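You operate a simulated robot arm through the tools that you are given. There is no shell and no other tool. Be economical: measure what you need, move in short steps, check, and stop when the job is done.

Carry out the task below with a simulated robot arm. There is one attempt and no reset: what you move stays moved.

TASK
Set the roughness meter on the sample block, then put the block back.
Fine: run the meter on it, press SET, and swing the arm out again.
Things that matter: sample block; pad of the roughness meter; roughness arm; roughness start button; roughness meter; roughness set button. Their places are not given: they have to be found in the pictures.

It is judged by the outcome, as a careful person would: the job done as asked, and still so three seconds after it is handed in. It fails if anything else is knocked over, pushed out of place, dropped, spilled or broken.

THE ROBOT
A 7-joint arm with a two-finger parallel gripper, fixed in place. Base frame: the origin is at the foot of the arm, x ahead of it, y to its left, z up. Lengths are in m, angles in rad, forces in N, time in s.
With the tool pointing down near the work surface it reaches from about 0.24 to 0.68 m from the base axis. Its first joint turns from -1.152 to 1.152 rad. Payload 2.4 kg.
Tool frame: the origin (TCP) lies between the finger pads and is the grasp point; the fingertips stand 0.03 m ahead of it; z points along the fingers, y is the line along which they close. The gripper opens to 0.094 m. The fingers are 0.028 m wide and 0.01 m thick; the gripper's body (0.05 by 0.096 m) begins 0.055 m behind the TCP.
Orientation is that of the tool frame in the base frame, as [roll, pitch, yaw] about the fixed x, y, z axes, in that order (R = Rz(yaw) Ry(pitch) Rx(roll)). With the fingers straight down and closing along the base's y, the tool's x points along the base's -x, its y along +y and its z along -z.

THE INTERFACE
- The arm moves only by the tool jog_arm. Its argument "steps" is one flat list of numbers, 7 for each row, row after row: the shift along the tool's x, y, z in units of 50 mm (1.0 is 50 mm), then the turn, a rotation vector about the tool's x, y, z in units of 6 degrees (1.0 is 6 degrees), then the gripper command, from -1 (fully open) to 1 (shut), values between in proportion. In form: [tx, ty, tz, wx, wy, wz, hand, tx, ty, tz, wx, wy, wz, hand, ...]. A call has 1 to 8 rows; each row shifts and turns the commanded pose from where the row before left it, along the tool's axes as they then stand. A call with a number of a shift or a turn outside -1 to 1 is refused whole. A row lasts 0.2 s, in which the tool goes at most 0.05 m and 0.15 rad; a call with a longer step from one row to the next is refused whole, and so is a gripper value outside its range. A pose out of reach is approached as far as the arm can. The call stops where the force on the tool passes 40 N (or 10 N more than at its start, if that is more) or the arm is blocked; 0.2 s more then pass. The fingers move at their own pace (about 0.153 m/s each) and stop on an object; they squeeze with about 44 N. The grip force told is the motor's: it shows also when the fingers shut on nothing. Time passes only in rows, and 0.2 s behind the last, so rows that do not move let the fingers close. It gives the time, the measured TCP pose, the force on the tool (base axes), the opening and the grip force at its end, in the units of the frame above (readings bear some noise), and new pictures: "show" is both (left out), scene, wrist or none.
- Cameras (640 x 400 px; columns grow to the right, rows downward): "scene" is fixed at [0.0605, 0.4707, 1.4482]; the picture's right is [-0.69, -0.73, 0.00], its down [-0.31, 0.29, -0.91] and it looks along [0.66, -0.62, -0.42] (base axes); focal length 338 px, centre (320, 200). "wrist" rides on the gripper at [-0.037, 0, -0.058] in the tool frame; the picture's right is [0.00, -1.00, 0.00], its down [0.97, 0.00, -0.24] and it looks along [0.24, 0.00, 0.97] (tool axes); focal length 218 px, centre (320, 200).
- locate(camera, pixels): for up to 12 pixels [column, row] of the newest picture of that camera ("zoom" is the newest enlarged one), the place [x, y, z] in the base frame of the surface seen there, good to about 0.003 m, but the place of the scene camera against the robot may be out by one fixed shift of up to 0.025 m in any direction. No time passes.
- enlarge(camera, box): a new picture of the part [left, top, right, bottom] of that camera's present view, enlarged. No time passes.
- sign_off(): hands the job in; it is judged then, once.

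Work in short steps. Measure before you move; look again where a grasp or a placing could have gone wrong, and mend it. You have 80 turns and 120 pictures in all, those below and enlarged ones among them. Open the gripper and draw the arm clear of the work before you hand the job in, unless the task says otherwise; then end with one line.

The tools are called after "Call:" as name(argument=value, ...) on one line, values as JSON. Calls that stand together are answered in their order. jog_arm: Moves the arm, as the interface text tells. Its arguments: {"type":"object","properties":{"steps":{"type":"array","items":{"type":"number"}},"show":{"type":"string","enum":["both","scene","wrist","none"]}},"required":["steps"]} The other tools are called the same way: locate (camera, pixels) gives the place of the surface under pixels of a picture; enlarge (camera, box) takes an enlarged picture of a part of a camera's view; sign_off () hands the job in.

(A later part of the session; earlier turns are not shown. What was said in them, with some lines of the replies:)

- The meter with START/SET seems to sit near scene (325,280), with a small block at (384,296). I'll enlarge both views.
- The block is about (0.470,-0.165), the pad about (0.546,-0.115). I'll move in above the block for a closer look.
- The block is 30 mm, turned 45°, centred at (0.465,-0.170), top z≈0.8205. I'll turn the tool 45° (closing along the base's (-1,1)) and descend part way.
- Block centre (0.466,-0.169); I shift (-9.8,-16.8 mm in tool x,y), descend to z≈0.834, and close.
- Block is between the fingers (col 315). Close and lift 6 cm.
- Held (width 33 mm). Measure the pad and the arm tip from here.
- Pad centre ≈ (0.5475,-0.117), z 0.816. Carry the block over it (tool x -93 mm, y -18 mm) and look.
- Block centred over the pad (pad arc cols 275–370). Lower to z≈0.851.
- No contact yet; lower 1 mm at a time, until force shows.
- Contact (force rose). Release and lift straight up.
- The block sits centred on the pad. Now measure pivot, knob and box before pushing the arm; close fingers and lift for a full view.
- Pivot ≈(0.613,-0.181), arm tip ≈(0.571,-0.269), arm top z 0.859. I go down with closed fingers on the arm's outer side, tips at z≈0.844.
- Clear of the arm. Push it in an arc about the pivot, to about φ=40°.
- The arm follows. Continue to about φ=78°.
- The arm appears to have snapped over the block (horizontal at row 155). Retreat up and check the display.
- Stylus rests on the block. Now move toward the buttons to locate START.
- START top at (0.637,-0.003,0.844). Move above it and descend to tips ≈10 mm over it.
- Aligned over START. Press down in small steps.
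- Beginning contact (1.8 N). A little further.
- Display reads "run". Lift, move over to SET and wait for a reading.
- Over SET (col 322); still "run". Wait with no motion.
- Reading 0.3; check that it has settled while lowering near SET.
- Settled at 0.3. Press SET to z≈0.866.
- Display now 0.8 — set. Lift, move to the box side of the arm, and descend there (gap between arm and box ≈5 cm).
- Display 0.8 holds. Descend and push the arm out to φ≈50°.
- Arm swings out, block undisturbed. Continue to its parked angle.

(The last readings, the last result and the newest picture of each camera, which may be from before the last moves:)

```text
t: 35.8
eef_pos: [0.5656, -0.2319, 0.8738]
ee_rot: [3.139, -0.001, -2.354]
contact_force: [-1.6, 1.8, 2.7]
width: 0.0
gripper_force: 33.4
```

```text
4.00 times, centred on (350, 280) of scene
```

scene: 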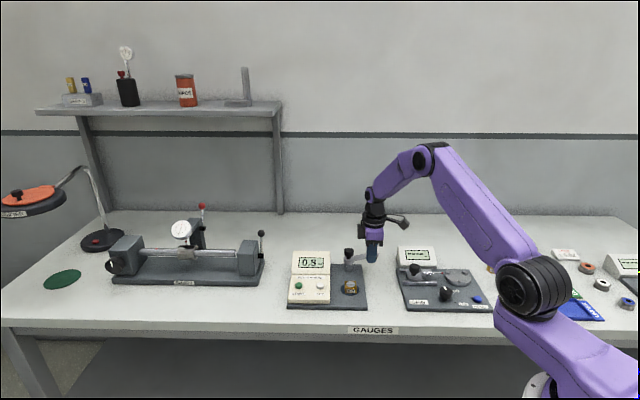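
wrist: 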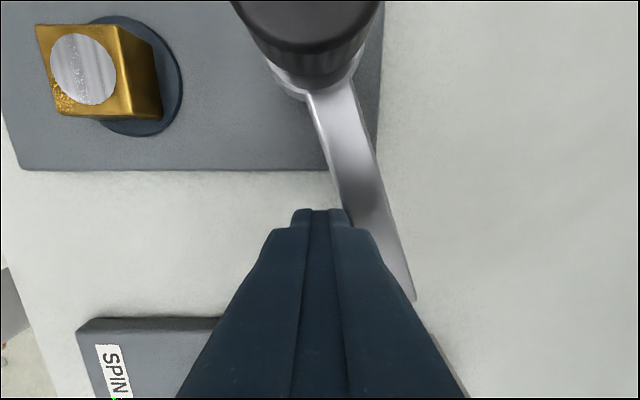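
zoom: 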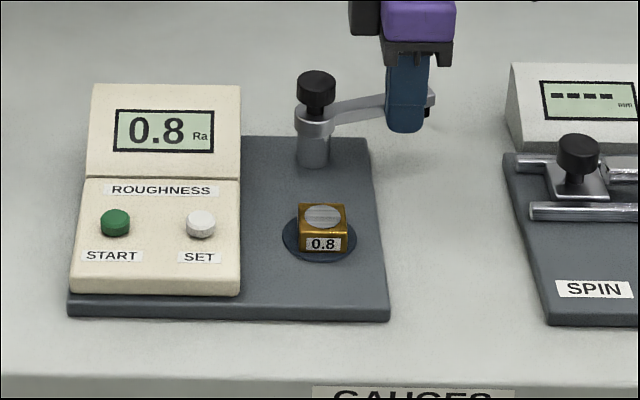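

Arm is at its parked place (end-stop). Back off, lift, and return above the block with fingers opening.

Call:
jog_arm(steps=[0, 0.4, 0, 0, 0, 0, 1, 0, 0, -0.8, 0, 0, 0, 1, 0, 0, -0.8, 0, 0, 0, 1, -0.44, 0.5, 0, 0, 0, 0, -0.4, -0.44, 0.5, 0, 0, 0, 0, -0.4, -0.44, 0.5, 0, 0, 0, 0, -0.4, 0, 0, 0, 0, 0, 0, -0.4])

```text
t: 37.4
eef_pos: [0.5467, -0.1162, 0.9552]
ee_rot: [3.141, 0.0, -2.357]
contact_force: [-0.1, -0.4, 0.1]
width: 0.0658
gripper_force: 0.0
```

scene: 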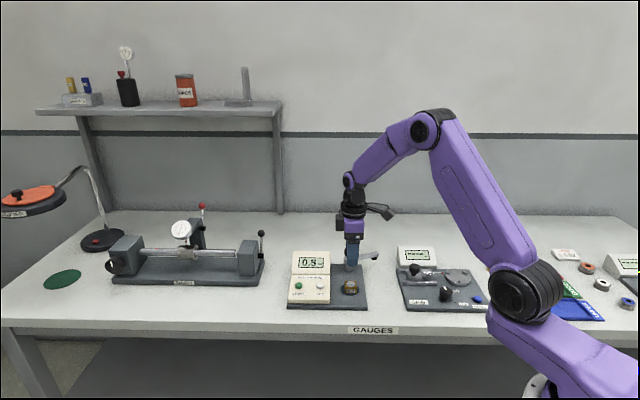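
wrist: 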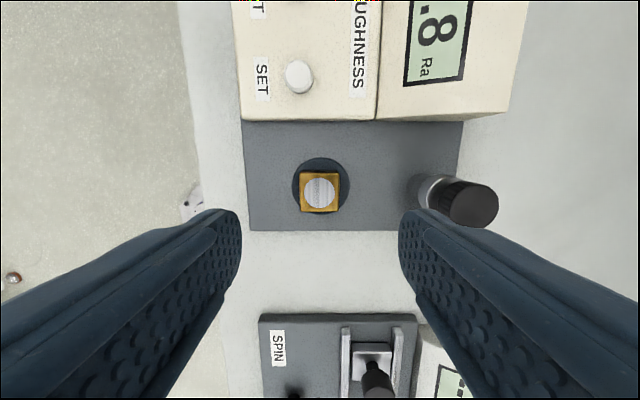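

Block at (319,191), between the fingers. Descend to z≈0.8495, close, and lift.

Call:
jog_arm(steps=[0.03, 0.03, 0.6, 0, 0, 0, -0.4, 0, 0, 0.6, 0, 0, 0, -0.4, 0, 0, 0.6, 0, 0, 0, -0.4, 0, 0, 0.31, 0, 0, 0, -0.4, 0, 0, 0, 0, 0, 0, 1, 0, 0, 0, 0, 0, 0, 1, 0, 0, 0, 0, 0, 0, 1], show="wrist")

```text
t: 39.0
eef_pos: [0.5436, -0.1173, 0.848]
ee_rot: [3.14, 0.001, -2.356]
contact_force: [0.2, -0.5, 0.0]
width: 0.033
gripper_force: 44.3
```

wrist: 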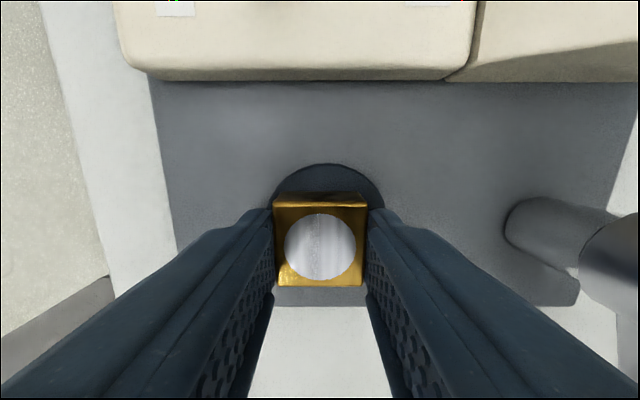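

Gripped. Lift 4 cm, carry back to TCP (0.4664,-0.1702), partly lower, and look.

Call:
jog_arm(steps=[0, 0, -0.4, 0, 0, 0, 1, 0, 0, -0.4, 0, 0, 0, 1, 0.46, 0.09, 0, 0, 0, 0, 1, 0.46, 0.09, 0, 0, 0, 0, 1, 0.46, 0.09, 0, 0, 0, 0, 1, 0.46, 0.09, 0, 0, 0, 0, 1, 0, 0, 0.4, 0, 0, 0, 1, 0, 0, 0.3, 0, 0, 0, 1])

```text
t: 40.8
eef_pos: [0.4678, -0.1699, 0.8526]
ee_rot: [-3.141, 0.0, -2.356]
contact_force: [-0.2, 0.1, -1.3]
width: 0.0333
gripper_force: 43.5
```

scene: 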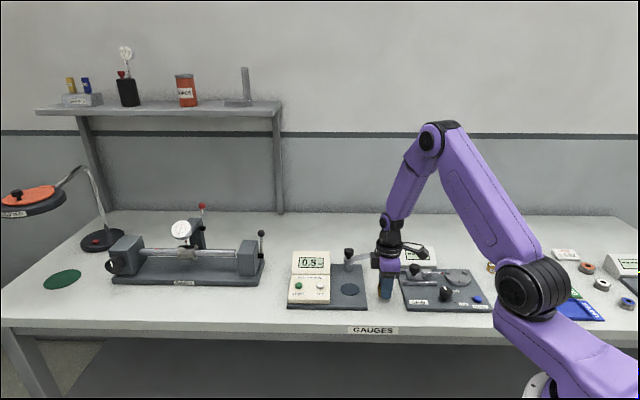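
wrist: 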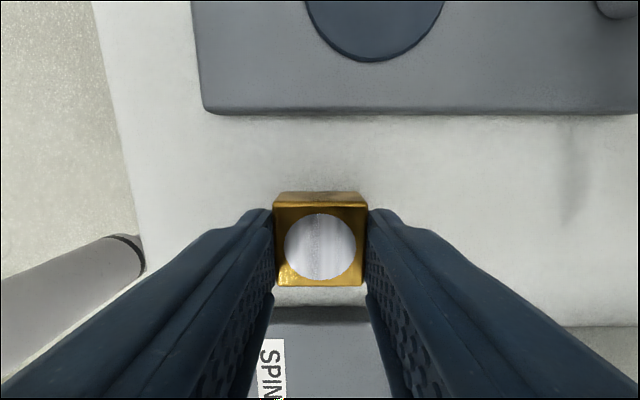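

Lower to just above the table, then by 0.75 mm to contact.

Call:
jog_arm(steps=[0, 0, 0.2, 0, 0, 0, 1, 0, 0, 0.14, 0, 0, 0, 1, 0, 0, 0, 0, 0, 0, 1], show="none")

Call:
jog_arm(steps=[0, 0, 0.02, 0, 0, 0, 1, 0, 0, 0, 0, 0, 0, 1], show="none")

```text
t: 41.6
eef_pos: [0.465, -0.1704, 0.8369]
ee_rot: [3.141, 0.001, -2.356]
contact_force: [0.0, -0.1, -1.8]
width: 0.0331
gripper_force: 44.2
```

```text
t: 42.2
eef_pos: [0.4668, -0.1698, 0.8355]
ee_rot: [-3.14, 0.0, -2.356]
contact_force: [0.2, -0.1, -2.8]
width: 0.0331
gripper_force: 43.8
```

Call:
jog_arm(steps=[0, 0, 0.02, 0, 0, 0, 1, 0, 0, 0, 0, 0, 0, 1], show="none")

Call:
jog_arm(steps=[0, 0, 0.02, 0, 0, 0, 1, 0, 0, 0, 0, 0, 0, 1], show="none")

```text
t: 42.8
eef_pos: [0.4662, -0.1697, 0.8348]
ee_rot: [-3.141, 0.0, -2.357]
contact_force: [0.2, 0.8, -1.3]
width: 0.0331
gripper_force: 43.5
```

```text
t: 43.4
eef_pos: [0.466, -0.1699, 0.8341]
ee_rot: [-3.14, 0.001, -2.356]
contact_force: [0.8, 0.7, -1.6]
width: 0.0332
gripper_force: 44.5
```

Call:
jog_arm(steps=[0, 0, 0.02, 0, 0, 0, 1, 0, 0, 0, 0, 0, 0, 1], show="none")

Call:
jog_arm(steps=[0, 0, 0.015, 0, 0, 0, 1, 0, 0, 0, 0, 0, 0, 1], show="none")

```text
t: 44.0
eef_pos: [0.4662, -0.1696, 0.834]
ee_rot: [3.142, -0.002, -2.357]
contact_force: [-5.5, 0.6, 21.4]
width: 0.0334
gripper_force: 44.5
```

```text
t: 44.5
eef_pos: [0.4684, -0.169, 0.833]
ee_rot: [-3.139, 0.0, -2.357]
contact_force: [-2.6, 1.1, 7.9]
width: 0.0334
gripper_force: 43.1
stopped in row 2: the force on the tool passed its limit (the readings are from after the stop); the commanded pose is now the measured one
```

Firm contact with the table. Release and lift, then view.

Call:
jog_arm(steps=[0, 0, 0, 0, 0, 0, -0.4, 0, 0, 0, 0, 0, 0, -0.4, 0, 0, -0.5, 0, 0, 0, -0.4, 0, 0, -0.8, 0, 0, 0, -0.4, 0, 0, -0.8, 0, 0, 0, -0.4, 0.5, 0, -0.8, 0, 0, 0, -0.4, 0, 0, 0, 0, 0, 0, -1])

Call:
enlarge(camera="scene", box=[270, 230, 430, 330])

```text
t: 46.0
eef_pos: [0.449, -0.1856, 0.9796]
ee_rot: [3.141, -0.001, -2.356]
contact_force: [0.6, -0.4, -0.6]
width: 0.0937
gripper_force: 0.0
```

scene: 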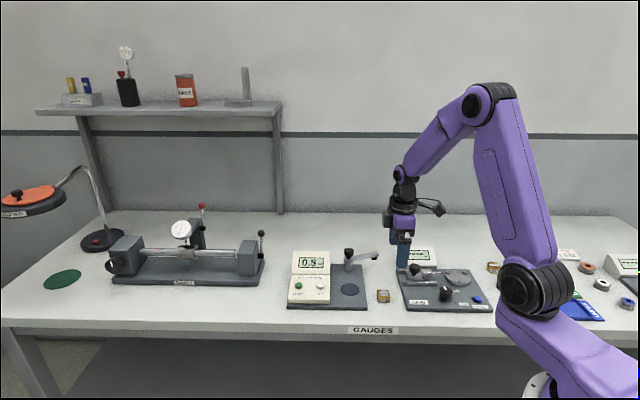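
wrist: 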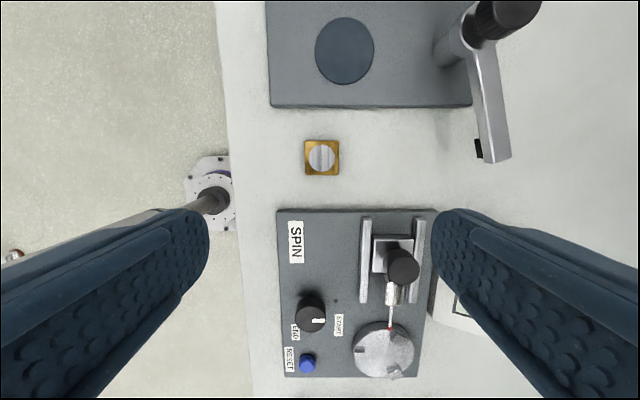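

```text
4.00 times, centred on (350, 280) of scene
```

zoom: 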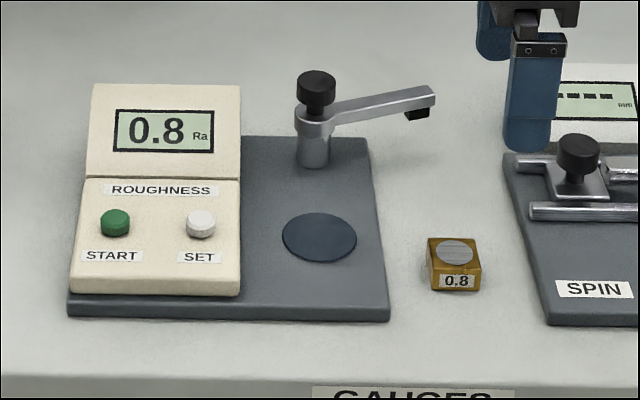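

The block is back within 1–2 mm of its place, the arm is parked as before, and the display shows 0.8. Raise the robot clear.

Call:
jog_arm(steps=[0, 0, -0.9, 0, 0, 0, -1, 0, 0, -0.9, 0, 0, 0, -1, 0, 0, -0.9, 0, 0, 0, -1, 0, 0, 0, 0, 0, 0, -1], show="scene")

```text
t: 47.0
eef_pos: [0.448, -0.1855, 1.113]
ee_rot: [-3.142, 0.0, -2.358]
contact_force: [0.0, -0.1, 0.1]
width: 0.0939
gripper_force: 0.0
```

scene: 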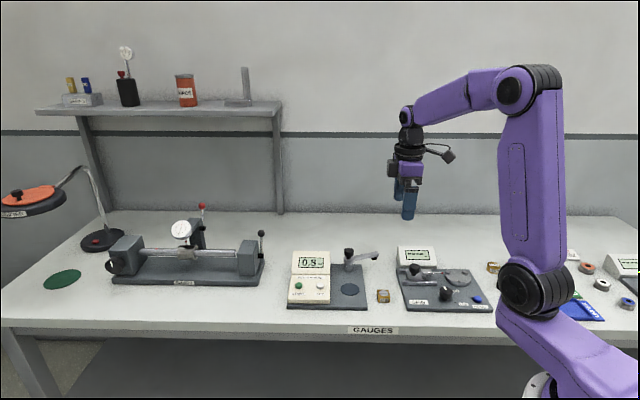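

Everything is in place; handing in.

Call:
sign_off()

```text
The job is handed in.
```

I ran the roughness meter on the sample block, where it first read 0.3, and pressed SET, so it now reads 0.8 to match the block's label; the meter's arm is swung back out and the block is back within about 2 mm of where it started.
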